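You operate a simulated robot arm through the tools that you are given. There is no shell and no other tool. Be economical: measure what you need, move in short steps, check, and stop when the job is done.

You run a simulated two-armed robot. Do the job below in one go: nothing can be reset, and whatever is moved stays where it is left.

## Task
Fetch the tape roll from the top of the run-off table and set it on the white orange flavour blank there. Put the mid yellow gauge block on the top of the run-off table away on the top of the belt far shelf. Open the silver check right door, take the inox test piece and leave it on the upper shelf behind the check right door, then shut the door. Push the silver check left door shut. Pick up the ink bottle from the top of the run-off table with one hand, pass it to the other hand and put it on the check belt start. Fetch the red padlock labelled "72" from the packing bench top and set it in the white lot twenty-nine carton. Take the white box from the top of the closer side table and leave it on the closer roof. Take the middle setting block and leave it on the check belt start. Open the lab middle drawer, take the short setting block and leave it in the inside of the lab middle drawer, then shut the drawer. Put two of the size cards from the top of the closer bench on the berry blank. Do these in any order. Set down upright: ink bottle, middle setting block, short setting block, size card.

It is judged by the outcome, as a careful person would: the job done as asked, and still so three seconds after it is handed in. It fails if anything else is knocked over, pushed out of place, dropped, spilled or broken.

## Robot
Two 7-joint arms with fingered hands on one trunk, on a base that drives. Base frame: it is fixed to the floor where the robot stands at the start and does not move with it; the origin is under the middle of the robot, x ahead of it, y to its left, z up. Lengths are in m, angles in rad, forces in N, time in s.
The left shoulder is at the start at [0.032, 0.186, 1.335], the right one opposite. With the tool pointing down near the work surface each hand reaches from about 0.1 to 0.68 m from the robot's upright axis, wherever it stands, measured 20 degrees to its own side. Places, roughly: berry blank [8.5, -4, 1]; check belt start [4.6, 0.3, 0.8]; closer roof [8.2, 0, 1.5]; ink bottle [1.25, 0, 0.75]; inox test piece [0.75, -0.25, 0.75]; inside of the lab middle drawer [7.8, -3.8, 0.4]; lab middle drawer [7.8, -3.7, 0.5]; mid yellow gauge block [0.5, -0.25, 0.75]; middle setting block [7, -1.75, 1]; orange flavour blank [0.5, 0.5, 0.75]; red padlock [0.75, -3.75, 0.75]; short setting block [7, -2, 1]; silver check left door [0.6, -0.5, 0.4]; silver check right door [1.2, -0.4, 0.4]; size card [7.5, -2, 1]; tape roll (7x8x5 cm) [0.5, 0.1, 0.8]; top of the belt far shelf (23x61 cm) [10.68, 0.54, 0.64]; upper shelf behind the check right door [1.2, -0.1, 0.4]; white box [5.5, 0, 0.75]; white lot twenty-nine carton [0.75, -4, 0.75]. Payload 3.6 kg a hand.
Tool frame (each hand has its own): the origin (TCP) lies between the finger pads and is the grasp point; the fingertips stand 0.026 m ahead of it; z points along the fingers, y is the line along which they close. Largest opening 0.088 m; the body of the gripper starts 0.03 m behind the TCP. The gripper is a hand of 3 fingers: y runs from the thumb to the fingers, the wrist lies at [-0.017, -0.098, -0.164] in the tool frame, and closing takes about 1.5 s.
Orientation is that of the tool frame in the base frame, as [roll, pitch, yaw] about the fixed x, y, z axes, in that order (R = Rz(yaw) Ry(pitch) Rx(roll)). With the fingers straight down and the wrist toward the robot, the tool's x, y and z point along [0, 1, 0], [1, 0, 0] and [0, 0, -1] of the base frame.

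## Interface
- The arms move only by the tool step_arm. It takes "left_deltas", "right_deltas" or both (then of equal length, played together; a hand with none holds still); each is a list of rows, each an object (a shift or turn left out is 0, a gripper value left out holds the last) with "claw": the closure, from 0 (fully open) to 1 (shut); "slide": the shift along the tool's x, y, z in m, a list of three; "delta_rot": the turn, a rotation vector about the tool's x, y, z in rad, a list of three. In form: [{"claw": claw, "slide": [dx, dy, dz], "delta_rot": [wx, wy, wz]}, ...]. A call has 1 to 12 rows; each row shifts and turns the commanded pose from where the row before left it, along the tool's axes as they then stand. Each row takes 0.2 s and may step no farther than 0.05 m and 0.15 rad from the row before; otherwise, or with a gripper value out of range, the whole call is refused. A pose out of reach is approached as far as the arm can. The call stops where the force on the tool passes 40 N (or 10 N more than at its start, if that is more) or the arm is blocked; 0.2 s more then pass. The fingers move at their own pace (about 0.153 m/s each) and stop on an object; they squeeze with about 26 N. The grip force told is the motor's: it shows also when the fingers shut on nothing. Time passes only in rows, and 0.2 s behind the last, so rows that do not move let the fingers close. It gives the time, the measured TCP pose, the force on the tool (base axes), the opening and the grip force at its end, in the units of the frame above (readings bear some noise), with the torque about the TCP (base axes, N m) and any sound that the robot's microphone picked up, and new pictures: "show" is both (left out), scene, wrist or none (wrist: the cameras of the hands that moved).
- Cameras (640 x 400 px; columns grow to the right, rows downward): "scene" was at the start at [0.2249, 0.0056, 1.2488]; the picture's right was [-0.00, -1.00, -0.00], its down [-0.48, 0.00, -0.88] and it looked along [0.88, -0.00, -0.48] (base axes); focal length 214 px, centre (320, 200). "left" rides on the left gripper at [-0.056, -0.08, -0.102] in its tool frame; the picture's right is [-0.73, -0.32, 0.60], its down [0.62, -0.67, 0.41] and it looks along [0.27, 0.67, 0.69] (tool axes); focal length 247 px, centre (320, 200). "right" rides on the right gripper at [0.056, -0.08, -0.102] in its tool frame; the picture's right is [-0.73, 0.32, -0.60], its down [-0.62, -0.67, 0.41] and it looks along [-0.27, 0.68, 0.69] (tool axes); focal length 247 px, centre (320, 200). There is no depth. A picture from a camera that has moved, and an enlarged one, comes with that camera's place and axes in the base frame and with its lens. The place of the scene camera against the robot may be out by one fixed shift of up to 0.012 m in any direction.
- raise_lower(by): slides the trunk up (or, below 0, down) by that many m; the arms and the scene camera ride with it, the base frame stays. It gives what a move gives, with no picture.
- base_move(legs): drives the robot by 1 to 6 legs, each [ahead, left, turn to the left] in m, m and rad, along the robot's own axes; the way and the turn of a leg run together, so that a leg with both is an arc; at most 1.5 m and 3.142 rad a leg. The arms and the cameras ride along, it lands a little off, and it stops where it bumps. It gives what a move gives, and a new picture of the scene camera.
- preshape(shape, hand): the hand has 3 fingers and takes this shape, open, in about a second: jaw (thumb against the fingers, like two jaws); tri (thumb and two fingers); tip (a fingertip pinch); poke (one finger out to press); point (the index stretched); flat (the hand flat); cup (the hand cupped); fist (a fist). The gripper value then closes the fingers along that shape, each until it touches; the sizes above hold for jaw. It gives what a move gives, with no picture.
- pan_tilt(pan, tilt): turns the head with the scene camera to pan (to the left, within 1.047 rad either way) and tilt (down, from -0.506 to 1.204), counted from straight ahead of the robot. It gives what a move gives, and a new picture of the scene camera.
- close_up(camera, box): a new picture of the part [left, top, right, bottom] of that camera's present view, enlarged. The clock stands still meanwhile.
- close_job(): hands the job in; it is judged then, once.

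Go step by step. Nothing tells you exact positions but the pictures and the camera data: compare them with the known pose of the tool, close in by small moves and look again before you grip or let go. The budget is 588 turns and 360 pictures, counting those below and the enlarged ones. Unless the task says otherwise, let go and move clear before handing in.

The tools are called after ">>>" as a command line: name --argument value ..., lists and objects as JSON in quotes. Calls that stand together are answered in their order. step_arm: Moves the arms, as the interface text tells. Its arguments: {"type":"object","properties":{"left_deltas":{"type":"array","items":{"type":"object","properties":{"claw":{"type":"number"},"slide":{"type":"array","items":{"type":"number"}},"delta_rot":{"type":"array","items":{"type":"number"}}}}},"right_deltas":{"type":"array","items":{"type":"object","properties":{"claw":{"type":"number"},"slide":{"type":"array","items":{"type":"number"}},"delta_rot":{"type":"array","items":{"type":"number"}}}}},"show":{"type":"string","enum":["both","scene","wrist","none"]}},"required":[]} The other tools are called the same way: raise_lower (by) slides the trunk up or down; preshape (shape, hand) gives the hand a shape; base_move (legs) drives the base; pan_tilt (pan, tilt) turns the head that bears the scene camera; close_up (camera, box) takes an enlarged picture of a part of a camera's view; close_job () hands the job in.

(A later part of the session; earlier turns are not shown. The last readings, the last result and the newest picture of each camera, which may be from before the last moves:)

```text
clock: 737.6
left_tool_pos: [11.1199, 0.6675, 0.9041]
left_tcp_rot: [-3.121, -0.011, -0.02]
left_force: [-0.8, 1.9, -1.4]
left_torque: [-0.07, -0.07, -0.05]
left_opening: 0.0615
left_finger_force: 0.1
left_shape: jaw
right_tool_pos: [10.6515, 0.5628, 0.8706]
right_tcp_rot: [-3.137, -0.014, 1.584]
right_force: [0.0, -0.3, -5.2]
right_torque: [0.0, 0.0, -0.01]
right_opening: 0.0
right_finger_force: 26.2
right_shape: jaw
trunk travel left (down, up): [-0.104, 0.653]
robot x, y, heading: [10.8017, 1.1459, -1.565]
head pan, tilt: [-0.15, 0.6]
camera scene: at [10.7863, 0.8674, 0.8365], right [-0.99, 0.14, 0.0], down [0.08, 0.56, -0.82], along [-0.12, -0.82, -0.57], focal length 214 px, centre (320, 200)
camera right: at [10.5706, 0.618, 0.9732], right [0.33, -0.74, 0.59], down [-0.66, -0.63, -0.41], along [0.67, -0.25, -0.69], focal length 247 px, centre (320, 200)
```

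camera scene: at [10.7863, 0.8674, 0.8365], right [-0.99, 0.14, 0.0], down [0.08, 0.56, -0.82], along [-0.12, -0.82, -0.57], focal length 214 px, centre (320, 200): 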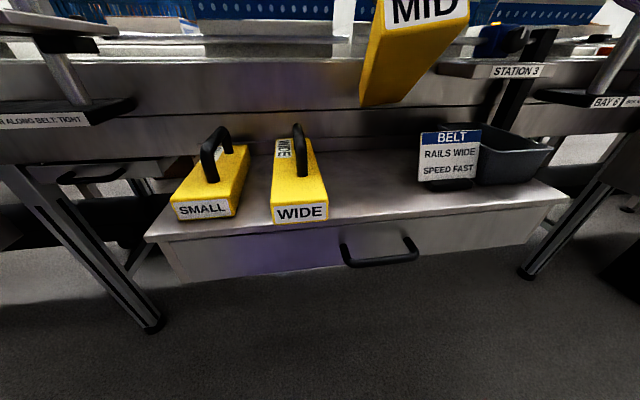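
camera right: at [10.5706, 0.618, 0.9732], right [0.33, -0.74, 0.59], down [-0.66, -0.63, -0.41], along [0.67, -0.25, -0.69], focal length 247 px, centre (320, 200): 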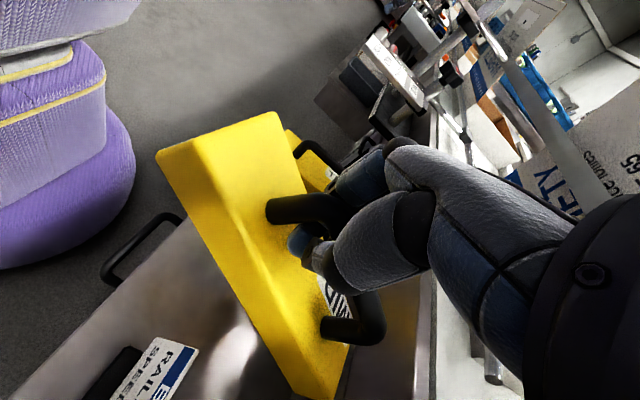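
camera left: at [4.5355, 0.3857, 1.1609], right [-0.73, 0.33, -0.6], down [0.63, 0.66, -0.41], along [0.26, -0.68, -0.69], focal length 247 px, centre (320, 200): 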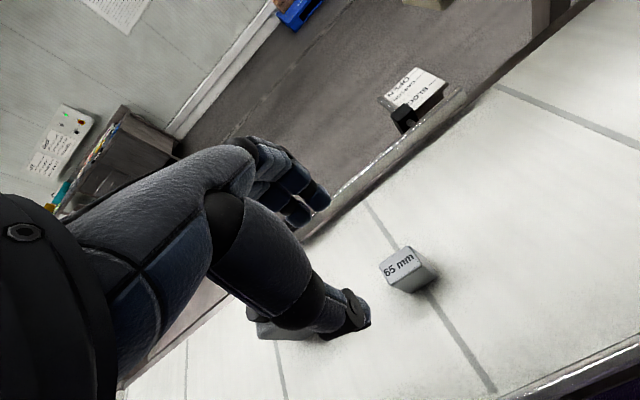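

The left hand bumped something while driving. Pull it back and up at once and look.

>>> step_arm --left_deltas '[{"slide": [0, -0.03, 0]}, {"slide": [0, -0.04, -0.02]}, {"slide": [0, -0.03, -0.04]}, {"slide": [0, 0, -0.045]}, {"slide": [0, 0, -0.045]}]' --show "wrist"

>>> pan_tilt --pan 0.6 --tilt 0.4

```text
clock: 738.8
left_tool_pos: [11.1241, 0.754, 1.0601]
left_tcp_rot: [-3.108, -0.009, -0.019]
left_force: [0.6, 1.9, 2.5]
left_torque: [-0.12, 0.04, 0.01]
left_opening: 0.0617
left_finger_force: 0.1
left_shape: jaw
left hand out of reach, approached as far as the arm can: row 2
right_tool_pos: [10.6504, 0.5629, 0.8705]
right_tcp_rot: [-3.137, -0.012, 1.582]
right_force: [-0.3, -0.4, -5.6]
right_torque: [0.0, -0.01, -0.01]
right_opening: 0.0
right_finger_force: 26.1
right_shape: jaw
trunk travel left (down, up): [-0.104, 0.653]
robot x, y, heading: [10.8017, 1.145, -1.56]
head pan, tilt: [-0.15, 0.6]
camera left: at [11.0679, 0.8319, 1.1645], right [-0.72, 0.35, -0.59], down [0.64, 0.67, -0.38], along [0.26, -0.66, -0.71], focal length 247 px, centre (320, 200)
```

left: 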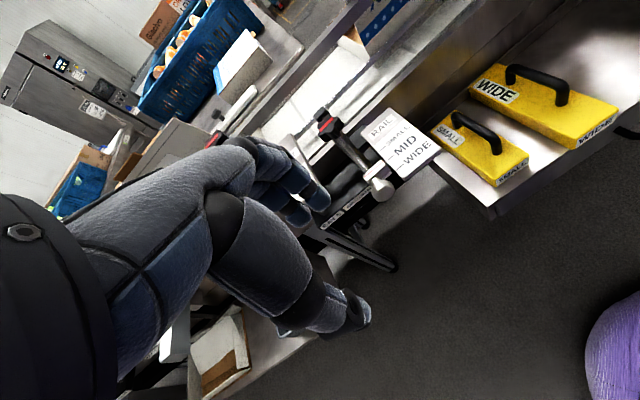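

```text
clock: 739.9
left_tool_pos: [11.1251, 0.7517, 1.0558]
left_tcp_rot: [-3.098, -0.011, -0.019]
left_force: [0.4, 0.0, 0.4]
left_torque: [0.02, 0.02, -0.04]
left_opening: 0.0613
left_finger_force: 0.0
left_shape: jaw
right_tool_pos: [10.6524, 0.5628, 0.8706]
right_tcp_rot: [-3.135, -0.012, 1.583]
right_force: [0.5, 0.2, -4.6]
right_torque: [0.02, -0.05, 0.03]
right_opening: 0.0
right_finger_force: 25.9
right_shape: jaw
trunk travel left (down, up): [-0.104, 0.653]
robot x, y, heading: [10.8049, 1.1446, -1.564]
head pan, tilt: [0.6, 0.4]
camera scene: at [10.8518, 0.8787, 0.8547], right [-0.82, -0.57, 0.0], down [-0.22, 0.32, -0.92], along [0.53, -0.76, -0.39], focal length 214 px, centre (320, 200)
```

scene: 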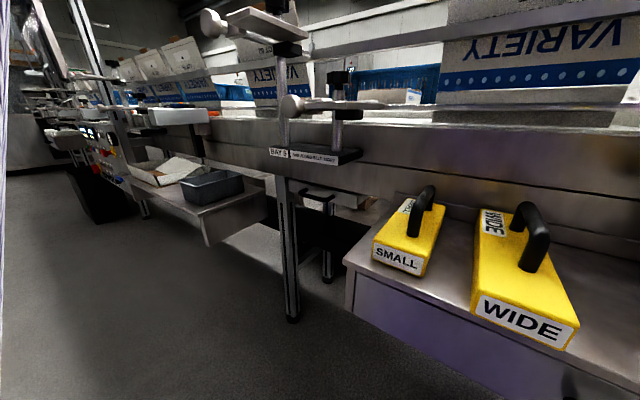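

The bracket looks undisturbed. Continue: centre the block and lower it onto the shelf.

>>> pan_tilt --pan -0.15 --tilt 0.7

>>> step_arm --right_deltas '[{"slide": [-0.02, 0, 0.01]}, {"slide": [0, 0, 0.03]}, {"slide": [0, 0, 0.03]}, {}]' --show "scene"

```text
clock: 741.0
left_tool_pos: [11.1247, 0.752, 1.0568]
left_tcp_rot: [-3.099, -0.01, -0.02]
left_force: [0.4, 0.0, 0.2]
left_torque: [-0.03, 0.02, -0.02]
left_opening: 0.0613
left_finger_force: 0.1
left_shape: jaw
right_tool_pos: [10.6531, 0.5634, 0.8699]
right_tcp_rot: [-3.136, -0.012, 1.581]
right_force: [-0.9, -0.4, -5.2]
right_torque: [0.05, -0.01, -0.03]
right_opening: 0.0001
right_finger_force: 25.9
right_shape: jaw
trunk travel left (down, up): [-0.104, 0.653]
robot x, y, heading: [10.8004, 1.1451, -1.561]
head pan, tilt: [-0.15, 0.7]
camera scene: at [10.787, 0.8707, 0.8279], right [-0.99, 0.14, 0.0], down [0.09, 0.64, -0.76], along [-0.11, -0.76, -0.64], focal length 214 px, centre (320, 200)
```

scene: 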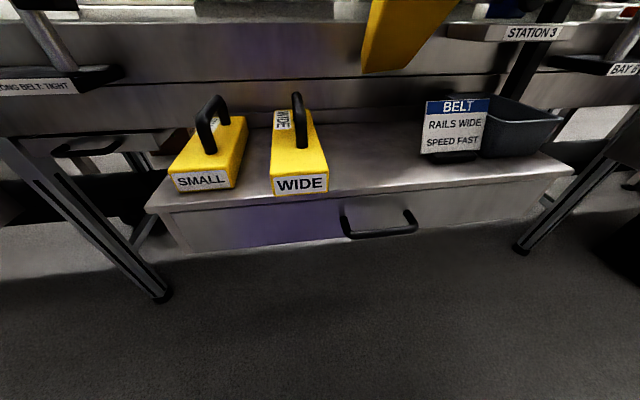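

```text
clock: 742.0
left_tool_pos: [11.1244, 0.754, 1.0617]
left_tcp_rot: [-3.121, -0.01, -0.019]
left_force: [-1.0, -1.0, 0.7]
left_torque: [0.03, 0.0, 0.02]
left_opening: 0.0613
left_finger_force: 0.1
left_shape: jaw
right_tool_pos: [10.6512, 0.5418, 0.8]
right_tcp_rot: [-3.136, -0.013, 1.581]
right_force: [0.9, 0.1, -5.2]
right_torque: [0.01, -0.02, 0.06]
right_opening: 0.0
right_finger_force: 25.9
right_shape: jaw
trunk travel left (down, up): [-0.104, 0.653]
robot x, y, heading: [10.8016, 1.147, -1.563]
head pan, tilt: [-0.15, 0.7]
camera scene: at [10.7869, 0.8707, 0.8279], right [-0.99, 0.14, 0.0], down [0.09, 0.64, -0.76], along [-0.11, -0.76, -0.64], focal length 214 px, centre (320, 200)
```

scene: 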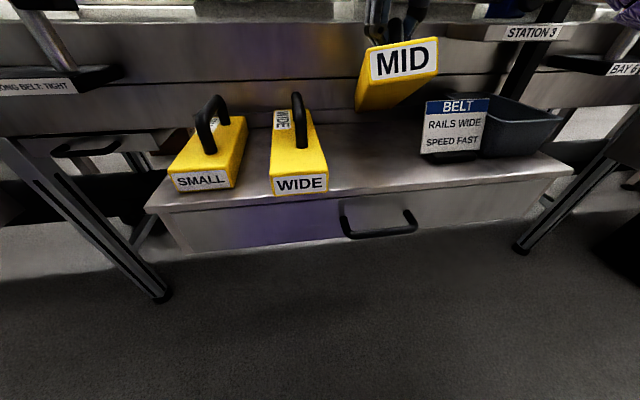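

>>> step_arm --right_deltas '[{"slide": [-0.018, 0, 0.02]}, {"slide": [0, 0, 0.025]}, {"slide": [0, 0, 0.015]}, {}]' --show "scene"

>>> step_arm --right_deltas '[{"slide": [0, 0, 0.006]}, {"slide": [0, 0, 0.005]}, {}]' --show "none"

```text
clock: 743.0
left_tool_pos: [11.1251, 0.7547, 1.0626]
left_tcp_rot: [-3.121, -0.01, -0.019]
left_force: [0.2, 0.7, -0.6]
left_torque: [-0.01, 0.03, 0.04]
left_opening: 0.0614
left_finger_force: 0.1
left_shape: jaw
right_tool_pos: [10.6504, 0.5256, 0.7406]
right_tcp_rot: [-3.136, -0.011, 1.582]
right_force: [-0.3, 4.1, -1.5]
right_torque: [-0.03, 0.0, 0.0]
right_opening: 0.0
right_finger_force: 26.0
right_shape: jaw
trunk travel left (down, up): [-0.104, 0.653]
robot x, y, heading: [10.8026, 1.1455, -1.566]
head pan, tilt: [-0.15, 0.7]
camera scene: at [10.7869, 0.8712, 0.828], right [-0.99, 0.14, 0.0], down [0.09, 0.64, -0.76], along [-0.11, -0.76, -0.64], focal length 214 px, centre (320, 200)
```

scene: 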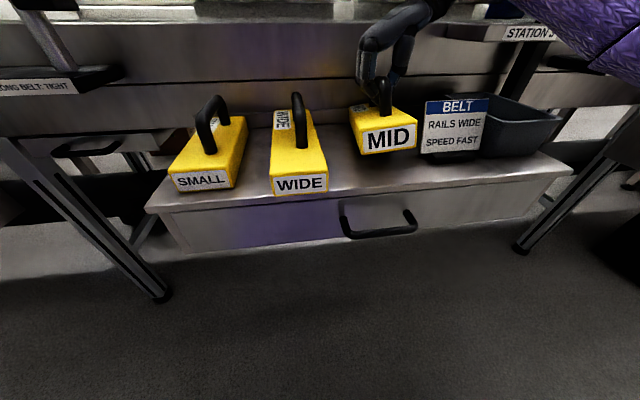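

```text
clock: 743.8
left_tool_pos: [11.1256, 0.7538, 1.062]
left_tcp_rot: [-3.121, -0.011, -0.02]
left_force: [0.7, -0.1, 0.9]
left_torque: [-0.02, 0.03, -0.01]
left_opening: 0.0615
left_finger_force: 0.1
left_shape: jaw
right_tool_pos: [10.6499, 0.5268, 0.7287]
right_tcp_rot: [-3.135, -0.012, 1.579]
right_force: [-2.2, 4.8, -2.2]
right_torque: [-0.03, 0.03, -0.05]
right_opening: 0.0001
right_finger_force: 25.4
right_shape: jaw
trunk travel left (down, up): [-0.104, 0.653]
robot x, y, heading: [10.8011, 1.1457, -1.568]
head pan, tilt: [-0.15, 0.7]
```

The block's rear touches the conveyor panel; ease it back toward me 2.5 cm and look.

>>> step_arm --right_deltas '[{"slide": [0, 0, -0.012]}, {"slide": [0.025, 0, 0]}, {}, {}]' --show "both"

>>> close_up --camera "scene" --box '[250, 60, 490, 240]'

```text
clock: 744.8
left_tool_pos: [11.1249, 0.7537, 1.0622]
left_tcp_rot: [-3.122, -0.01, -0.019]
left_force: [0.7, 1.0, 0.6]
left_torque: [0.0, -0.03, 0.01]
left_opening: 0.0615
left_finger_force: 0.1
left_shape: jaw
right_tool_pos: [10.6511, 0.5516, 0.7429]
right_tcp_rot: [-3.137, -0.013, 1.582]
right_force: [0.3, 0.6, -5.1]
right_torque: [0.01, 0.0, -0.03]
right_opening: 0.0
right_finger_force: 26.3
right_shape: jaw
trunk travel left (down, up): [-0.104, 0.653]
robot x, y, heading: [10.8014, 1.1459, -1.562]
head pan, tilt: [-0.15, 0.7]
camera scene: at [10.7869, 0.8707, 0.8279], right [-0.99, 0.14, 0.0], down [0.09, 0.64, -0.76], along [-0.11, -0.76, -0.64], focal length 214 px, centre (320, 200)
camera right: at [10.5699, 0.6064, 0.8441], right [0.33, -0.74, 0.59], down [-0.66, -0.63, -0.42], along [0.67, -0.25, -0.69], focal length 247 px, centre (320, 200)
```

scene: 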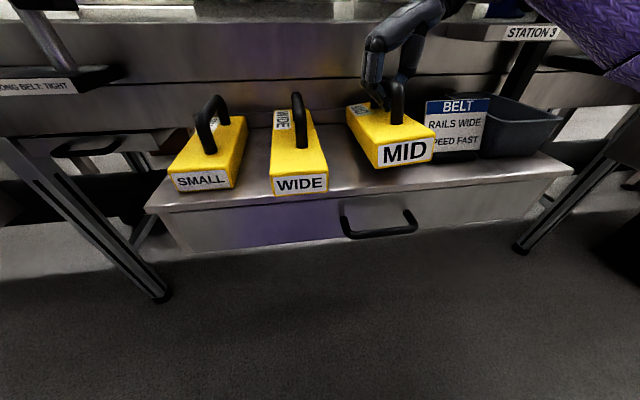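
right: 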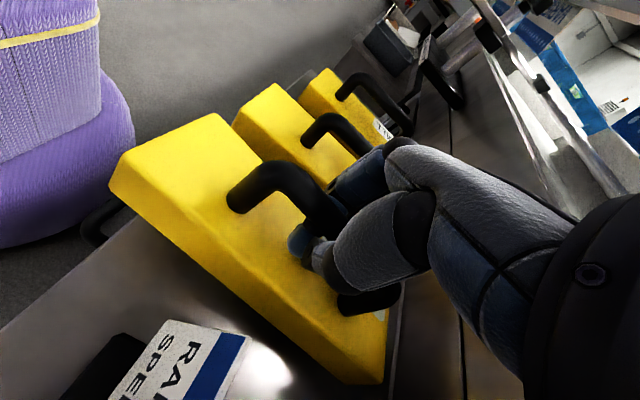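

```text
2.22 times, centred on (370, 150) of scene
camera zoom: at [10.7869, 0.8707, 0.8279], right [-0.99, 0.14, 0.0], down [0.09, 0.64, -0.76], along [-0.11, -0.76, -0.64], focal length 477 px, centre (209, 311)
```

zoom: 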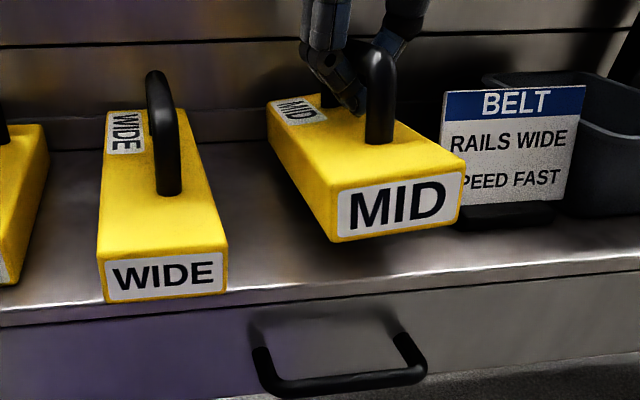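

Now free and aligned; the block spans about y 0.50–0.65. Nudge slightly inward and lower to contact.

>>> step_arm --right_deltas '[{"slide": [-0.008, 0, 0.008]}, {"slide": [0, 0, 0.008]}, {}]' --show "none"

>>> step_arm --right_deltas '[{"slide": [0, 0, 0.005]}, {"slide": [0, 0, 0.004]}, {}]' --show "none"

>>> step_arm --right_deltas '[{"slide": [0, 0, 0.004]}, {"slide": [0, 0, 0.004]}, {}]' --show "scene"

```text
clock: 745.6
left_tool_pos: [11.1262, 0.7536, 1.0629]
left_tcp_rot: [-3.121, -0.012, -0.019]
left_force: [0.1, 1.0, 0.0]
left_torque: [0.01, -0.01, -0.03]
left_opening: 0.0614
left_finger_force: 0.0
left_shape: jaw
right_tool_pos: [10.6518, 0.5431, 0.7251]
right_tcp_rot: [-3.136, -0.012, 1.58]
right_force: [-1.0, 0.9, -5.2]
right_torque: [-0.03, 0.0, 0.01]
right_opening: 0.0
right_finger_force: 25.8
right_shape: jaw
trunk travel left (down, up): [-0.104, 0.653]
robot x, y, heading: [10.7943, 1.1447, -1.563]
head pan, tilt: [-0.15, 0.7]
```

```text
clock: 746.4
left_tool_pos: [11.1244, 0.7543, 1.0621]
left_tcp_rot: [-3.121, -0.011, -0.019]
left_force: [0.1, 0.6, -1.0]
left_torque: [-0.01, 0.02, 0.01]
left_opening: 0.0615
left_finger_force: 0.1
left_shape: jaw
right_tool_pos: [10.6508, 0.5432, 0.717]
right_tcp_rot: [-3.137, -0.013, 1.58]
right_force: [-1.1, 0.0, -2.5]
right_torque: [0.02, -0.01, -0.02]
right_opening: 0.0
right_finger_force: 26.0
right_shape: jaw
trunk travel left (down, up): [-0.104, 0.653]
robot x, y, heading: [10.7971, 1.1492, -1.563]
head pan, tilt: [-0.15, 0.7]
```

```text
clock: 747.2
left_tool_pos: [11.125, 0.7549, 1.0626]
left_tcp_rot: [-3.123, -0.01, -0.019]
left_force: [0.5, -0.2, -0.3]
left_torque: [-0.02, -0.01, 0.01]
left_opening: 0.0613
left_finger_force: 0.1
left_shape: jaw
right_tool_pos: [10.6519, 0.5428, 0.7109]
right_tcp_rot: [-3.139, -0.007, 1.58]
right_force: [-1.2, 0.0, 12.7]
right_torque: [-0.06, 0.08, -0.01]
right_opening: 0.0
right_finger_force: 25.9
right_shape: jaw
trunk travel left (down, up): [-0.104, 0.653]
robot x, y, heading: [10.8003, 1.1488, -1.564]
head pan, tilt: [-0.15, 0.7]
camera scene: at [10.7871, 0.8718, 0.8285], right [-0.99, 0.14, 0.0], down [0.09, 0.64, -0.77], along [-0.11, -0.76, -0.64], focal length 214 px, centre (320, 200)
```

scene: 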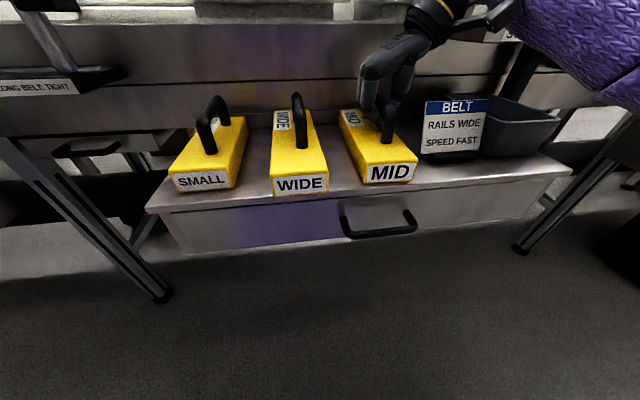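

On the shelf. Ease up, open and lift the hand straight up.

>>> step_arm --right_deltas '[{"slide": [0, 0, -0.004]}, {"claw": 0.6}, {"claw": 0.35}, {}, {}, {"slide": [0, 0, -0.02]}, {"slide": [0, 0, -0.03]}, {"slide": [0, 0, -0.04]}, {"slide": [0.03, 0, -0.03]}]' --show "both"

```text
clock: 749.2
left_tool_pos: [11.1248, 0.7545, 1.0614]
left_tcp_rot: [-3.121, -0.011, -0.019]
left_force: [-0.6, 0.2, 0.1]
left_torque: [-0.01, 0.01, -0.01]
left_opening: 0.0615
left_finger_force: 0.1
left_shape: jaw
right_tool_pos: [10.6507, 0.5724, 0.8346]
right_tcp_rot: [-3.137, -0.012, 1.582]
right_force: [0.5, -0.2, -0.1]
right_torque: [0.02, 0.03, 0.0]
right_opening: 0.0565
right_finger_force: 0.0
right_shape: jaw
trunk travel left (down, up): [-0.104, 0.653]
robot x, y, heading: [10.8005, 1.1442, -1.566]
head pan, tilt: [-0.15, 0.7]
camera scene: at [10.787, 0.8711, 0.8281], right [-0.99, 0.14, 0.0], down [0.09, 0.64, -0.76], along [-0.11, -0.76, -0.64], focal length 214 px, centre (320, 200)
camera right: at [10.5707, 0.627, 0.9356], right [0.33, -0.74, 0.59], down [-0.66, -0.63, -0.41], along [0.67, -0.25, -0.69], focal length 247 px, centre (320, 200)
```

scene: 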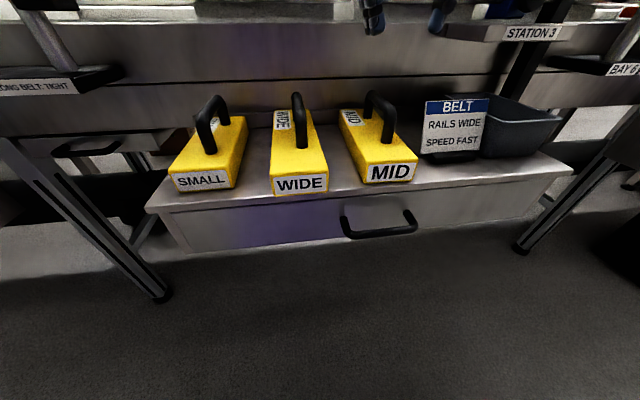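
right: 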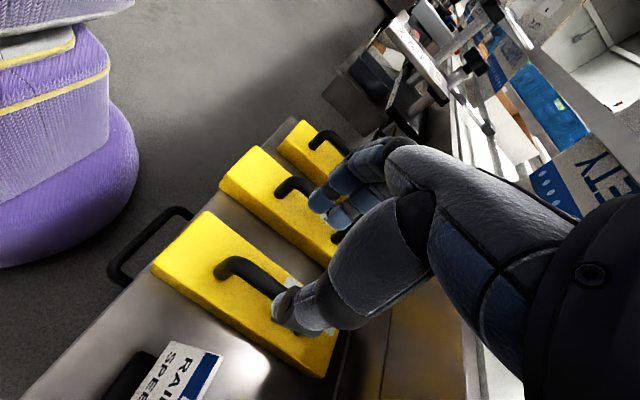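

The gauge block sits on the far shelf beside the others. Back out, reset the arms, and drive back around to the south side.

>>> base_move --legs '[[-0.55, 0, 0]]'

>>> raise_lower --by 0.35

>>> step_arm --right_deltas '[{"claw": 0, "delta_rot": [0, 0, 0.14]}, {"delta_rot": [0, 0, 0.14]}, {"delta_rot": [0, 0, 0.14]}, {"delta_rot": [0, 0, 0.14]}, {"delta_rot": [0, 0, 0.14]}, {"delta_rot": [0, 0, 0.14]}, {"delta_rot": [0, 0, 0.14]}, {"delta_rot": [0, 0, 0.14]}, {"delta_rot": [0, 0, 0.14]}, {"delta_rot": [0, 0, 0.14]}, {"delta_rot": [0, 0, 0.14]}]' --show "none"

>>> base_move --legs '[[0, 0, -1.57], [0, -0.95, 0], [1.4, 0, 0], [1.4, 0, 0], [1.4, 0, 0], [1.4, 0, 0]]'

```text
clock: 752.3
left_tool_pos: [11.1214, 1.3029, 1.0629]
left_tcp_rot: [-3.122, -0.009, -0.021]
left_force: [-0.5, -0.6, 0.3]
left_torque: [-0.02, 0.03, 0.04]
left_opening: 0.0614
left_finger_force: 0.1
left_shape: jaw
right_tool_pos: [10.6473, 1.1197, 0.8328]
right_tcp_rot: [-3.136, -0.011, 1.581]
right_force: [-0.1, -0.1, -0.2]
right_torque: [-0.01, 0.02, -0.01]
right_opening: 0.0568
right_finger_force: 0.0
right_shape: jaw
trunk travel left (down, up): [-0.104, 0.653]
robot x, y, heading: [10.7961, 1.6969, -1.562]
head pan, tilt: [-0.15, 0.7]
camera scene: at [10.7829, 1.4199, 0.8281], right [-0.99, 0.14, 0.0], down [0.09, 0.64, -0.76], along [-0.11, -0.76, -0.64], focal length 214 px, centre (320, 200)
```

scene: 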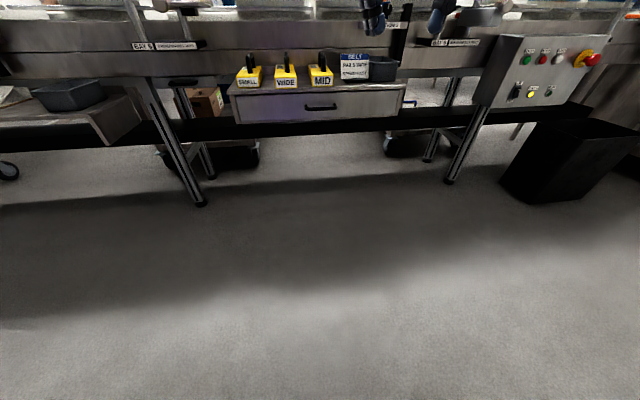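

```text
clock: 755.8
left_tool_pos: [11.1213, 1.3031, 1.4123]
left_tcp_rot: [-3.121, -0.011, -0.019]
left_force: [0.3, 0.2, -0.2]
left_torque: [-0.01, -0.01, 0.02]
left_opening: 0.0616
left_finger_force: 0.1
left_shape: jaw
right_tool_pos: [10.6475, 1.1203, 1.1815]
right_tcp_rot: [-3.137, -0.013, 1.581]
right_force: [-0.2, 1.2, -0.7]
right_torque: [-0.03, 0.01, 0.03]
right_opening: 0.0566
right_finger_force: 0.2
right_shape: jaw
trunk travel left (down, up): [-0.454, 0.303]
robot x, y, heading: [10.7981, 1.6948, -1.559]
head pan, tilt: [-0.15, 0.7]
```

```text
clock: 758.1
left_tool_pos: [11.1205, 1.3032, 1.4125]
left_tcp_rot: [-3.121, -0.01, -0.02]
left_force: [-0.5, 0.2, -0.8]
left_torque: [0.0, 0.02, -0.01]
left_opening: 0.0615
left_finger_force: 0.2
left_shape: jaw
right_tool_pos: [10.6483, 1.1201, 1.1815]
right_tcp_rot: [-3.131, 0.006, 0.041]
right_force: [-0.3, 0.9, -0.1]
right_torque: [0.0, -0.03, 0.01]
right_opening: 0.0877
right_finger_force: 0.1
right_shape: jaw
trunk travel left (down, up): [-0.454, 0.303]
robot x, y, heading: [10.8001, 1.6963, -1.566]
head pan, tilt: [-0.15, 0.7]
```

```text
clock: 793.2
left_tool_pos: [4.8038, 2.2644, 1.4121]
left_tcp_rot: [-3.119, -0.01, -1.589]
left_force: [-0.1, -0.4, 0.7]
left_torque: [0.0, -0.02, 0.0]
left_opening: 0.0613
left_finger_force: 0.0
left_shape: jaw
right_tool_pos: [4.6199, 2.7382, 1.182]
right_tcp_rot: [-3.129, 0.005, -1.528]
right_force: [-0.1, -0.3, -0.3]
right_torque: [-0.01, 0.01, -0.03]
right_opening: 0.0879
right_finger_force: 0.1
right_shape: jaw
trunk travel left (down, up): [-0.454, 0.303]
robot x, y, heading: [5.1937, 2.5916, -3.133]
head pan, tilt: [-0.15, 0.7]
camera scene: at [4.9681, 2.6058, 1.2071], right [0.14, 0.99, 0.0], down [0.64, -0.09, -0.76], along [-0.76, 0.11, -0.64], focal length 214 px, centre (320, 200)
```

scene: 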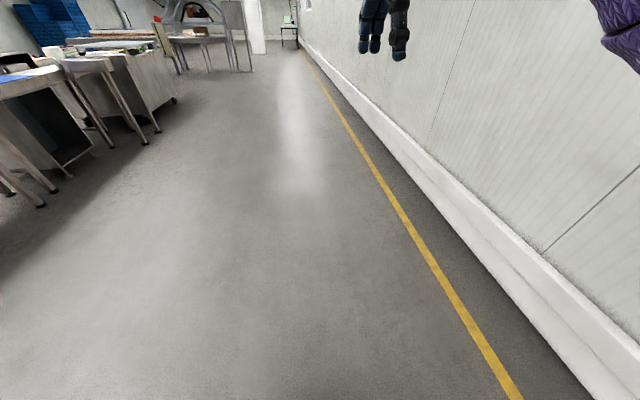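

>>> base_move --legs '[[1.4, 0, 0], [1.4, 0, 0], [1.4, 0, 0], [1.25, 0.0, 0], [0, 0.9, 0], [0, 0, 1.57]]'

>>> base_move --legs '[[1.4, 0, 0], [1.4, 0, 0], [0.25, 0, 0], [0, 0, 1.57]]'

```text
clock: 827.4
left_tool_pos: [0.0762, 1.2341, 1.4118]
left_tcp_rot: [-3.12, -0.011, -0.022]
left_force: [1.1, 0.6, 0.2]
left_torque: [-0.01, -0.02, 0.03]
left_opening: 0.0617
left_finger_force: 0.0
left_shape: jaw
right_tool_pos: [-0.3978, 1.052, 1.1824]
right_tcp_rot: [-3.13, 0.005, 0.041]
right_force: [0.2, 0.4, 0.1]
right_torque: [0.0, 0.0, -0.03]
right_opening: 0.0876
right_finger_force: 0.0
right_shape: jaw
trunk travel left (down, up): [-0.454, 0.303]
robot x, y, heading: [-0.2483, 1.6285, -1.565]
head pan, tilt: [-0.15, 0.7]
camera scene: at [-0.2619, 1.4087, 1.2072], right [-0.99, 0.14, 0.0], down [0.09, 0.64, -0.76], along [-0.11, -0.76, -0.64], focal length 214 px, centre (320, 200)
```

scene: 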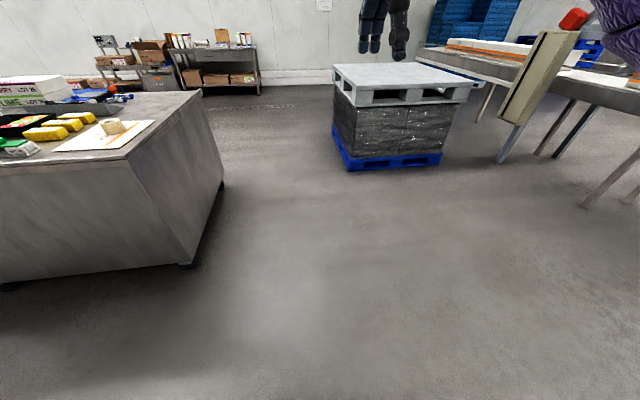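

```text
clock: 846.2
left_tool_pos: [0.1811, -1.0985, 1.4122]
left_tcp_rot: [-3.121, -0.01, 1.564]
left_force: [0.3, -0.4, 0.4]
left_torque: [0.01, 0.04, -0.01]
left_opening: 0.0614
left_finger_force: 0.1
left_shape: jaw
right_tool_pos: [0.3685, -1.5697, 1.1835]
right_tcp_rot: [-3.13, 0.003, 1.624]
right_force: [0.2, 0.9, -0.2]
right_torque: [0.04, -0.03, 0.03]
right_opening: 0.0877
right_finger_force: 0.0
right_shape: jaw
trunk travel left (down, up): [-0.454, 0.303]
robot x, y, heading: [-0.2073, -1.4268, 0.016]
head pan, tilt: [-0.15, 0.7]
camera scene: at [0.0126, -1.4294, 1.2072], right [-0.13, -0.99, 0.0], down [-0.64, 0.08, -0.76], along [0.76, -0.1, -0.64], focal length 214 px, centre (320, 200)
```

scene: 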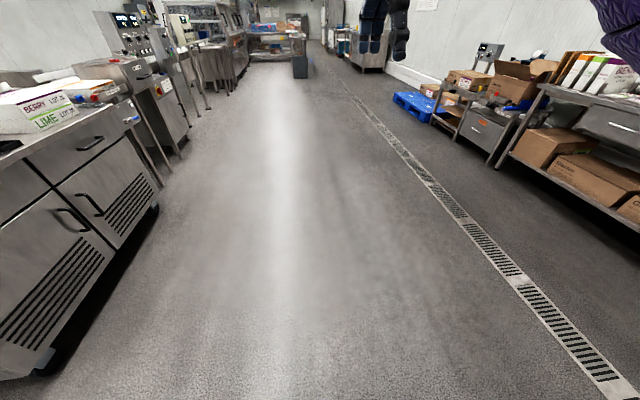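

Back on the south side. Drive east and into the aisle between the closer bench and the lab bench.

>>> base_move --legs '[[1.4, 0, -0.016], [1.4, 0, 0], [1.4, 0, 0], [1.4, 0, 0], [0.55, 0, 0]]'

>>> pan_tilt --pan -0.5 --tilt 0.4

```text
clock: 875.7
left_tool_pos: [6.3363, -0.9993, 1.4114]
left_tcp_rot: [-3.122, -0.009, 1.557]
left_force: [0.4, 0.0, -0.2]
left_torque: [0.01, 0.01, 0.0]
left_opening: 0.0615
left_finger_force: 0.0
left_shape: jaw
right_tool_pos: [6.5216, -1.4724, 1.1822]
right_tcp_rot: [-3.127, 0.006, 1.617]
right_force: [-0.2, -0.1, 0.6]
right_torque: [0.0, 0.02, -0.02]
right_opening: 0.0879
right_finger_force: 0.0
right_shape: jaw
trunk travel left (down, up): [-0.454, 0.303]
robot x, y, heading: [5.9481, -1.3295, 0.015]
head pan, tilt: [-0.15, 0.7]
camera scene: at [6.1666, -1.3296, 1.2071], right [-0.14, -0.99, 0.0], down [-0.64, 0.09, -0.76], along [0.76, -0.11, -0.64], focal length 214 px, centre (320, 200)
```

scene: 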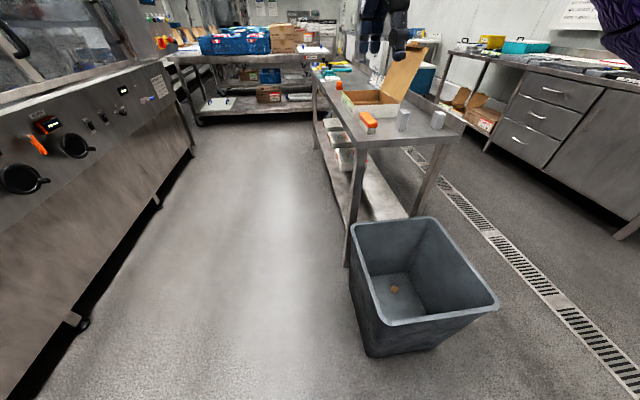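

```text
clock: 876.6
left_tool_pos: [6.3355, -0.999, 1.4121]
left_tcp_rot: [-3.121, -0.01, 1.556]
left_force: [0.7, 0.0, 0.3]
left_torque: [-0.01, -0.03, -0.01]
left_opening: 0.0615
left_finger_force: 0.1
left_shape: jaw
right_tool_pos: [6.5207, -1.4727, 1.1832]
right_tcp_rot: [-3.13, 0.005, 1.618]
right_force: [0.4, -0.4, -0.6]
right_torque: [-0.03, -0.01, -0.02]
right_opening: 0.0877
right_finger_force: 0.0
right_shape: jaw
trunk travel left (down, up): [-0.454, 0.303]
robot x, y, heading: [5.9474, -1.3204, 0.016]
head pan, tilt: [-0.499, 0.4]
camera scene: at [6.1637, -1.3612, 1.234], right [-0.47, -0.88, 0.0], down [-0.34, 0.18, -0.92], along [0.81, -0.43, -0.39], focal length 214 px, centre (320, 200)
```

scene: 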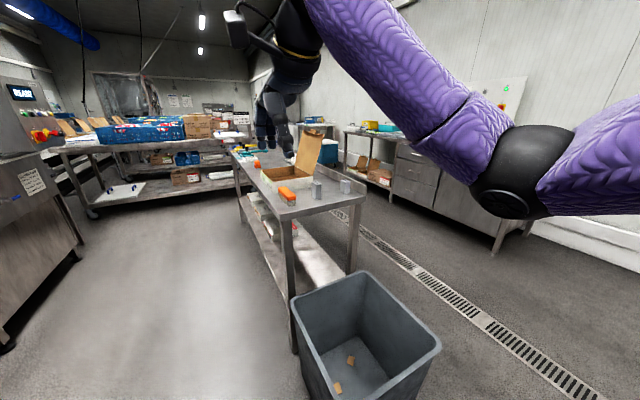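

>>> base_move --legs '[[0, -1.47, -0.016], [1.0, 0, 0], [0, 0, 1.57]]'

>>> pan_tilt --pan 0 --tilt 0.8

```text
clock: 892.5
left_tool_pos: [6.6244, -2.4116, 1.4125]
left_tcp_rot: [-3.121, -0.011, 3.12]
left_force: [0.6, 0.0, 0.5]
left_torque: [-0.02, 0.01, -0.03]
left_opening: 0.0613
left_finger_force: 0.1
left_shape: jaw
right_tool_pos: [7.0981, -2.2287, 1.1825]
right_tcp_rot: [-3.128, 0.005, -3.102]
right_force: [0.3, 0.0, -0.1]
right_torque: [0.0, -0.02, 0.03]
right_opening: 0.0875
right_finger_force: 0.0
right_shape: jaw
trunk travel left (down, up): [-0.454, 0.303]
robot x, y, heading: [6.9491, -2.8004, 1.578]
head pan, tilt: [-0.499, 0.4]
camera scene: at [6.9874, -2.5762, 1.2341], right [0.88, -0.47, 0.0], down [-0.18, -0.34, -0.92], along [0.44, 0.81, -0.39], focal length 214 px, centre (320, 200)
```

scene: 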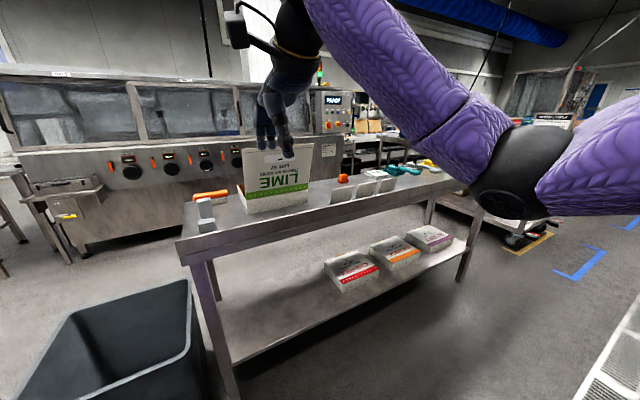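

```text
clock: 893.4
left_tool_pos: [6.6249, -2.4113, 1.4124]
left_tcp_rot: [-3.119, -0.01, 3.12]
left_force: [0.3, 0.1, 0.3]
left_torque: [0.01, -0.05, -0.01]
left_opening: 0.0615
left_finger_force: 0.0
left_shape: jaw
right_tool_pos: [7.0983, -2.2289, 1.1826]
right_tcp_rot: [-3.13, 0.005, -3.102]
right_force: [-0.2, 0.3, -0.4]
right_torque: [0.02, 0.0, 0.0]
right_opening: 0.0877
right_finger_force: 0.1
right_shape: jaw
trunk travel left (down, up): [-0.454, 0.303]
robot x, y, heading: [6.9469, -2.8019, 1.573]
head pan, tilt: [0.0, 0.799]
camera scene: at [6.9433, -2.577, 1.199], right [1.0, 0.0, 0.0], down [0.0, -0.72, -0.7], along [0.0, 0.7, -0.72], focal length 214 px, centre (320, 200)
```

scene: 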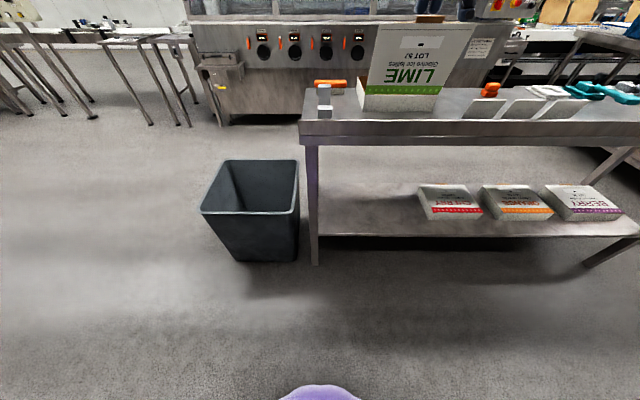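

I'm in the aisle facing the closer bench from the south. Pick the short (59 mm) block with the left hand.

>>> base_move --legs '[[0.34, -0.08, 0]]'

>>> step_arm --left_deltas '[{"claw": 0, "slide": [-0.04, 0.01, 0.02], "delta_rot": [0.02, -0.01, 0.02]}, {"slide": [-0.04, 0.01, 0.025]}, {"slide": [-0.04, 0.01, 0.025]}, {"slide": [-0.04, 0.01, 0.025]}, {"slide": [-0.04, 0.01, 0.025]}, {"slide": [-0.04, 0.01, 0.025]}, {"slide": [0, 0.02, 0.04]}, {"slide": [0, 0.02, 0.04]}, {"slide": [0, 0, 0.04]}]' --show "both"

```text
clock: 895.7
left_tool_pos: [6.6986, -2.0704, 1.4117]
left_tcp_rot: [-3.12, -0.011, 3.127]
left_force: [-0.2, -0.7, 0.3]
left_torque: [0.0, 0.0, 0.02]
left_opening: 0.0615
left_finger_force: 0.0
left_shape: jaw
right_tool_pos: [7.1712, -1.8855, 1.1809]
right_tcp_rot: [-3.13, 0.007, -3.094]
right_force: [-0.2, 0.8, 0.3]
right_torque: [0.0, -0.02, -0.03]
right_opening: 0.0875
right_finger_force: 0.0
right_shape: jaw
trunk travel left (down, up): [-0.454, 0.303]
robot x, y, heading: [7.0276, -2.4627, 1.586]
head pan, tilt: [0.0, 0.799]
camera scene: at [7.0185, -2.2352, 1.1988], right [1.0, 0.01, 0.0], down [0.01, -0.72, -0.7], along [-0.01, 0.7, -0.72], focal length 214 px, centre (320, 200)
```

scene: 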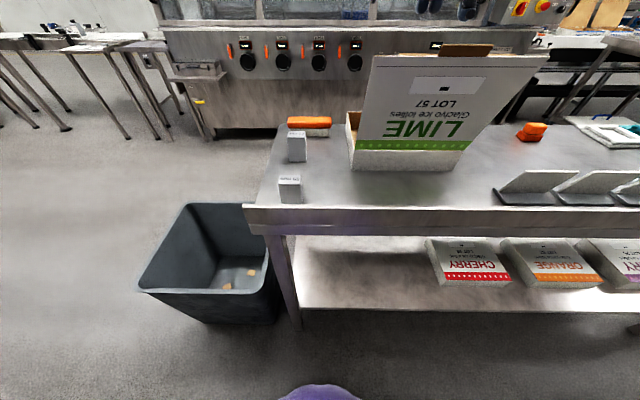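

```text
clock: 897.7
left_tool_pos: [6.9424, -1.9901, 1.142]
left_tcp_rot: [-3.102, 0.002, 3.103]
left_force: [-0.1, 0.3, -0.4]
left_torque: [0.01, 0.0, 0.01]
left_opening: 0.0877
left_finger_force: 0.0
left_shape: jaw
right_tool_pos: [7.1709, -1.8869, 1.1827]
right_tcp_rot: [-3.13, 0.005, -3.094]
right_force: [0.2, 0.7, -0.2]
right_torque: [-0.01, 0.0, -0.01]
right_opening: 0.0877
right_finger_force: 0.0
right_shape: jaw
trunk travel left (down, up): [-0.454, 0.303]
robot x, y, heading: [7.0228, -2.4616, 1.582]
head pan, tilt: [0.0, 0.799]
camera scene: at [7.0179, -2.2362, 1.199], right [1.0, 0.01, 0.0], down [0.01, -0.72, -0.7], along [-0.01, 0.7, -0.72], focal length 214 px, centre (320, 200)
camera left: at [6.9943, -2.0671, 1.2483], right [0.72, -0.37, -0.59], down [-0.65, -0.66, -0.39], along [-0.24, 0.66, -0.71], focal length 247 px, centre (320, 200)
```

scene: 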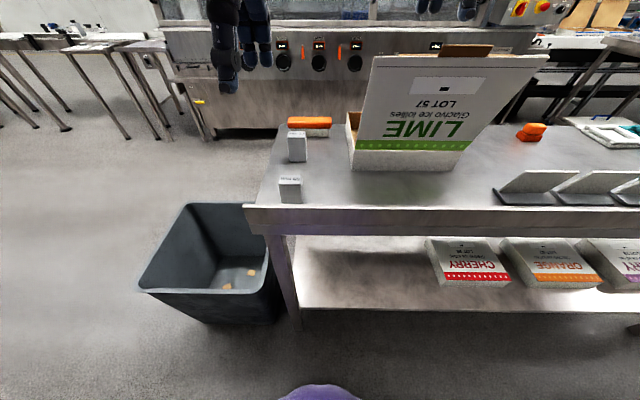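
left: 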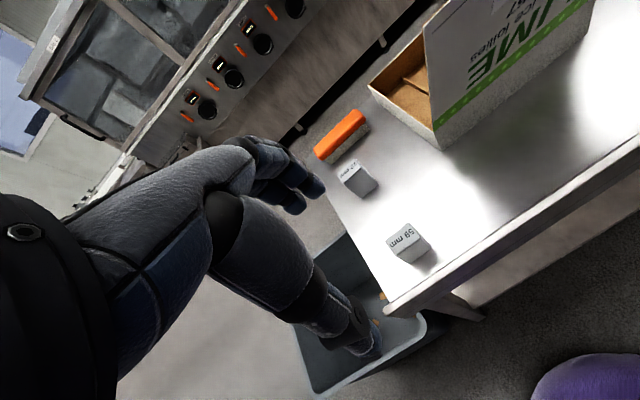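

Short block top at [6.956, −1.913]. Align and descend.

>>> step_arm --left_deltas '[{"claw": 0.3, "slide": [-0.007, 0.04, 0.01], "delta_rot": [-0.04, 0, -0.04]}, {"slide": [-0.007, 0.037, 0.025]}, {"slide": [0, 0, 0.045]}, {"slide": [0, 0, 0.045]}, {"slide": [0, 0, 0.045]}, {}]' --show "wrist"

>>> close_up --camera "scene" --box '[220, 110, 380, 230]'

```text
clock: 899.1
left_tool_pos: [6.9567, -1.9162, 0.9701]
left_tcp_rot: [-3.14, -0.001, -3.137]
left_force: [0.1, 0.9, -0.1]
left_torque: [-0.02, 0.0, 0.02]
left_opening: 0.0618
left_finger_force: 0.2
left_shape: jaw
right_tool_pos: [7.1713, -1.8868, 1.182]
right_tcp_rot: [-3.129, 0.005, -3.094]
right_force: [0.2, -0.6, -1.1]
right_torque: [0.03, -0.02, -0.01]
right_opening: 0.0879
right_finger_force: 0.1
right_shape: jaw
trunk travel left (down, up): [-0.454, 0.303]
robot x, y, heading: [7.0251, -2.4639, 1.584]
head pan, tilt: [0.0, 0.799]
camera left: at [7.0125, -1.9942, 1.073], right [0.74, -0.32, -0.6], down [-0.62, -0.67, -0.41], along [-0.27, 0.67, -0.69], focal length 247 px, centre (320, 200)
```

left: 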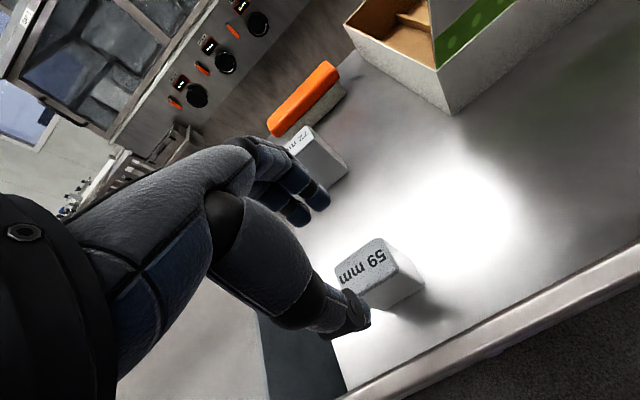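

```text
3.33 times, centred on (300, 170) of scene
camera zoom: at [7.0184, -2.2359, 1.199], right [1.0, 0.01, 0.0], down [0.01, -0.72, -0.7], along [-0.01, 0.7, -0.72], focal length 715 px, centre (387, 300)
```

zoom: 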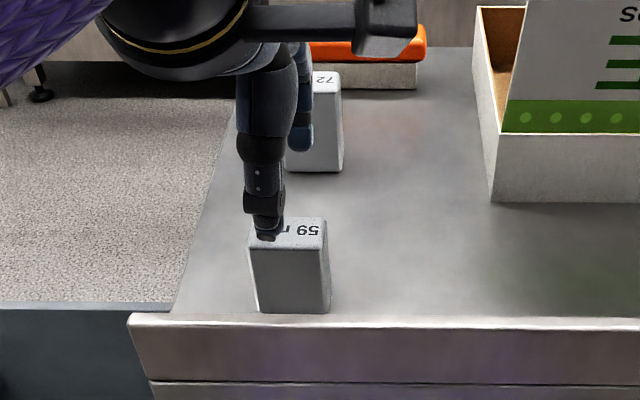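

>>> step_arm --left_deltas '[{"claw": 0.12, "slide": [-0.009, 0, 0.01]}, {"slide": [0, 0, 0.02]}, {"slide": [0, 0, 0.02]}, {"slide": [0, 0, 0.018]}, {"slide": [0, 0, 0.007]}, {}]' --show "wrist"

>>> close_up --camera "scene" --box '[220, 110, 380, 230]'

```text
clock: 900.5
left_tool_pos: [6.9658, -1.9143, 0.8949]
left_tcp_rot: [-3.14, 0.0, -3.136]
left_force: [-0.5, -0.2, -0.1]
left_torque: [0.02, 0.04, 0.02]
left_opening: 0.0774
left_finger_force: 0.1
left_shape: jaw
right_tool_pos: [7.17, -1.8867, 1.1817]
right_tcp_rot: [-3.129, 0.005, -3.094]
right_force: [0.1, 0.3, 0.0]
right_torque: [-0.01, -0.03, 0.05]
right_opening: 0.0876
right_finger_force: 0.0
right_shape: jaw
trunk travel left (down, up): [-0.454, 0.303]
robot x, y, heading: [7.024, -2.4643, 1.582]
head pan, tilt: [0.0, 0.799]
camera left: at [7.0219, -1.9932, 0.9981], right [0.74, -0.32, -0.6], down [-0.62, -0.67, -0.41], along [-0.27, 0.67, -0.69], focal length 247 px, centre (320, 200)
```

left: 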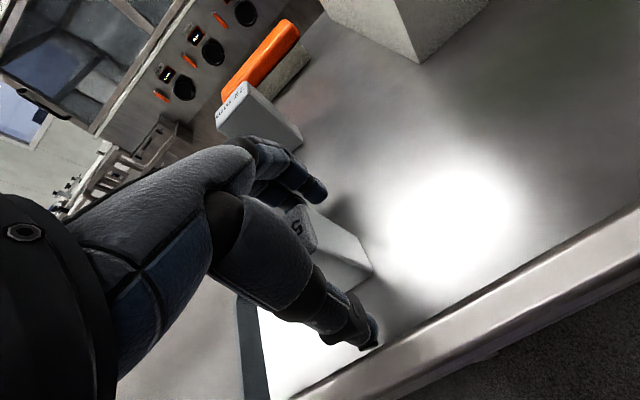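

```text
3.33 times, centred on (300, 170) of scene
camera zoom: at [7.0184, -2.236, 1.199], right [1.0, 0.01, 0.0], down [0.01, -0.72, -0.7], along [-0.01, 0.7, -0.72], focal length 715 px, centre (387, 300)
```

zoom: 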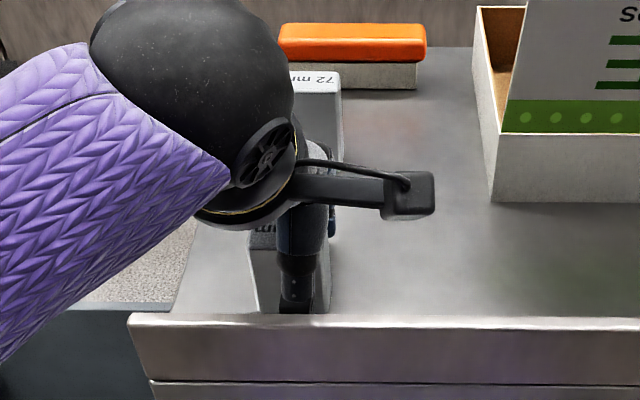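

Block is between thumb and fingers. Grip and lift.

>>> step_arm --left_deltas '[{"claw": 0.4}, {"claw": 0.7}, {"claw": 1}, {}, {}, {}]' --show "none"

>>> step_arm --left_deltas '[{"slide": [0, 0, -0.02]}, {"slide": [0, 0, -0.03]}, {"slide": [0, 0, -0.045]}, {"slide": [0, 0, -0.045]}, {"slide": [0.03, -0.02, -0.03]}, {"slide": [0.04, -0.03, 0]}]' --show "both"

```text
clock: 901.9
left_tool_pos: [6.9652, -1.9134, 0.8964]
left_tcp_rot: [-3.14, 0.001, -3.135]
left_force: [0.2, -0.7, 0.5]
left_torque: [0.04, 0.01, 0.01]
left_opening: 0.0242
left_finger_force: 25.7
left_shape: jaw
right_tool_pos: [7.1705, -1.8874, 1.1828]
right_tcp_rot: [-3.128, 0.007, -3.094]
right_force: [-0.6, 0.4, -1.5]
right_torque: [0.02, 0.03, 0.01]
right_opening: 0.0876
right_finger_force: 0.1
right_shape: jaw
trunk travel left (down, up): [-0.454, 0.303]
robot x, y, heading: [7.0257, -2.4594, 1.588]
head pan, tilt: [0.0, 0.799]
```

```text
clock: 903.3
left_tool_pos: [6.895, -1.9654, 1.067]
left_tcp_rot: [-3.141, -0.002, -3.139]
left_force: [1.5, 0.0, -2.1]
left_torque: [0.0, -0.01, 0.0]
left_opening: 0.0237
left_finger_force: 26.1
left_shape: jaw
right_tool_pos: [7.1706, -1.8883, 1.1824]
right_tcp_rot: [-3.13, 0.003, -3.093]
right_force: [0.0, 0.2, 0.1]
right_torque: [0.03, 0.01, -0.02]
right_opening: 0.0876
right_finger_force: 0.0
right_shape: jaw
trunk travel left (down, up): [-0.454, 0.303]
robot x, y, heading: [7.024, -2.4601, 1.582]
head pan, tilt: [0.0, 0.799]
camera scene: at [7.0178, -2.2364, 1.199], right [1.0, 0.01, 0.0], down [0.01, -0.72, -0.7], along [-0.01, 0.7, -0.72], focal length 214 px, centre (320, 200)
camera left: at [6.9509, -2.044, 1.1689], right [0.74, -0.32, -0.6], down [-0.62, -0.67, -0.41], along [-0.27, 0.67, -0.69], focal length 247 px, centre (320, 200)
```

scene: 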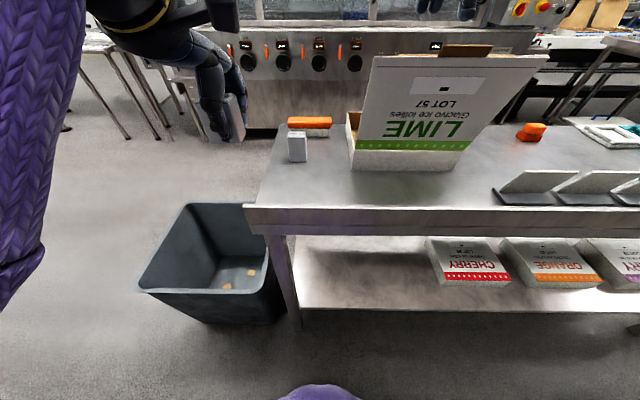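
left: 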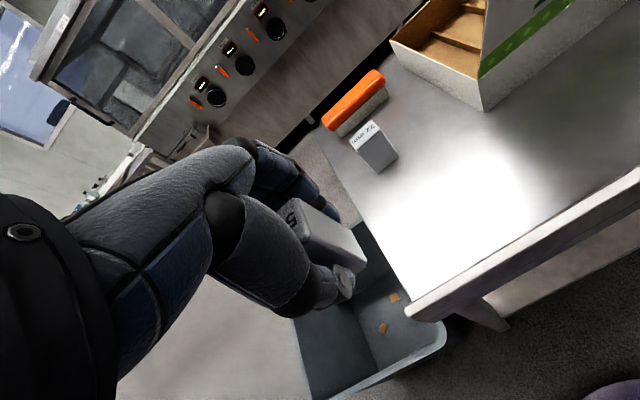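

Short block is held. Back off a little and move right to the size cards.

>>> base_move --legs '[[-0.25, 0, 0], [0, -0.5, 0]]'

>>> close_up --camera "scene" --box '[230, 60, 550, 230]'

```text
clock: 907.6
left_tool_pos: [7.3963, -2.2106, 1.0663]
left_tcp_rot: [-3.14, -0.001, -3.136]
left_force: [0.1, 0.0, -1.6]
left_torque: [0.01, -0.02, 0.03]
left_opening: 0.0241
left_finger_force: 25.9
left_shape: jaw
right_tool_pos: [7.6693, -2.132, 1.182]
right_tcp_rot: [-3.13, 0.004, -3.094]
right_force: [-0.2, -0.2, 0.3]
right_torque: [-0.01, 0.01, 0.01]
right_opening: 0.0877
right_finger_force: 0.0
right_shape: jaw
trunk travel left (down, up): [-0.454, 0.303]
robot x, y, heading: [7.5231, -2.7102, 1.584]
head pan, tilt: [0.0, 0.799]
camera scene: at [7.5176, -2.4817, 1.1989], right [1.0, 0.01, 0.0], down [0.01, -0.72, -0.7], along [-0.01, 0.7, -0.72], focal length 214 px, centre (320, 200)
```

scene: 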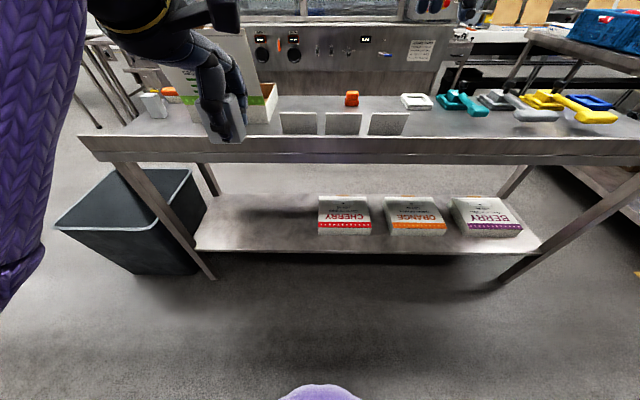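

```text
2.00 times, centred on (390, 145) of scene
camera zoom: at [7.5176, -2.4817, 1.1989], right [1.0, 0.01, 0.0], down [0.01, -0.72, -0.7], along [-0.01, 0.7, -0.72], focal length 429 px, centre (180, 310)
```

zoom: 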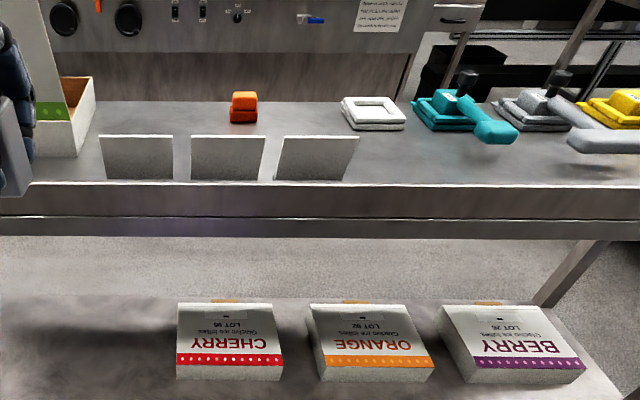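

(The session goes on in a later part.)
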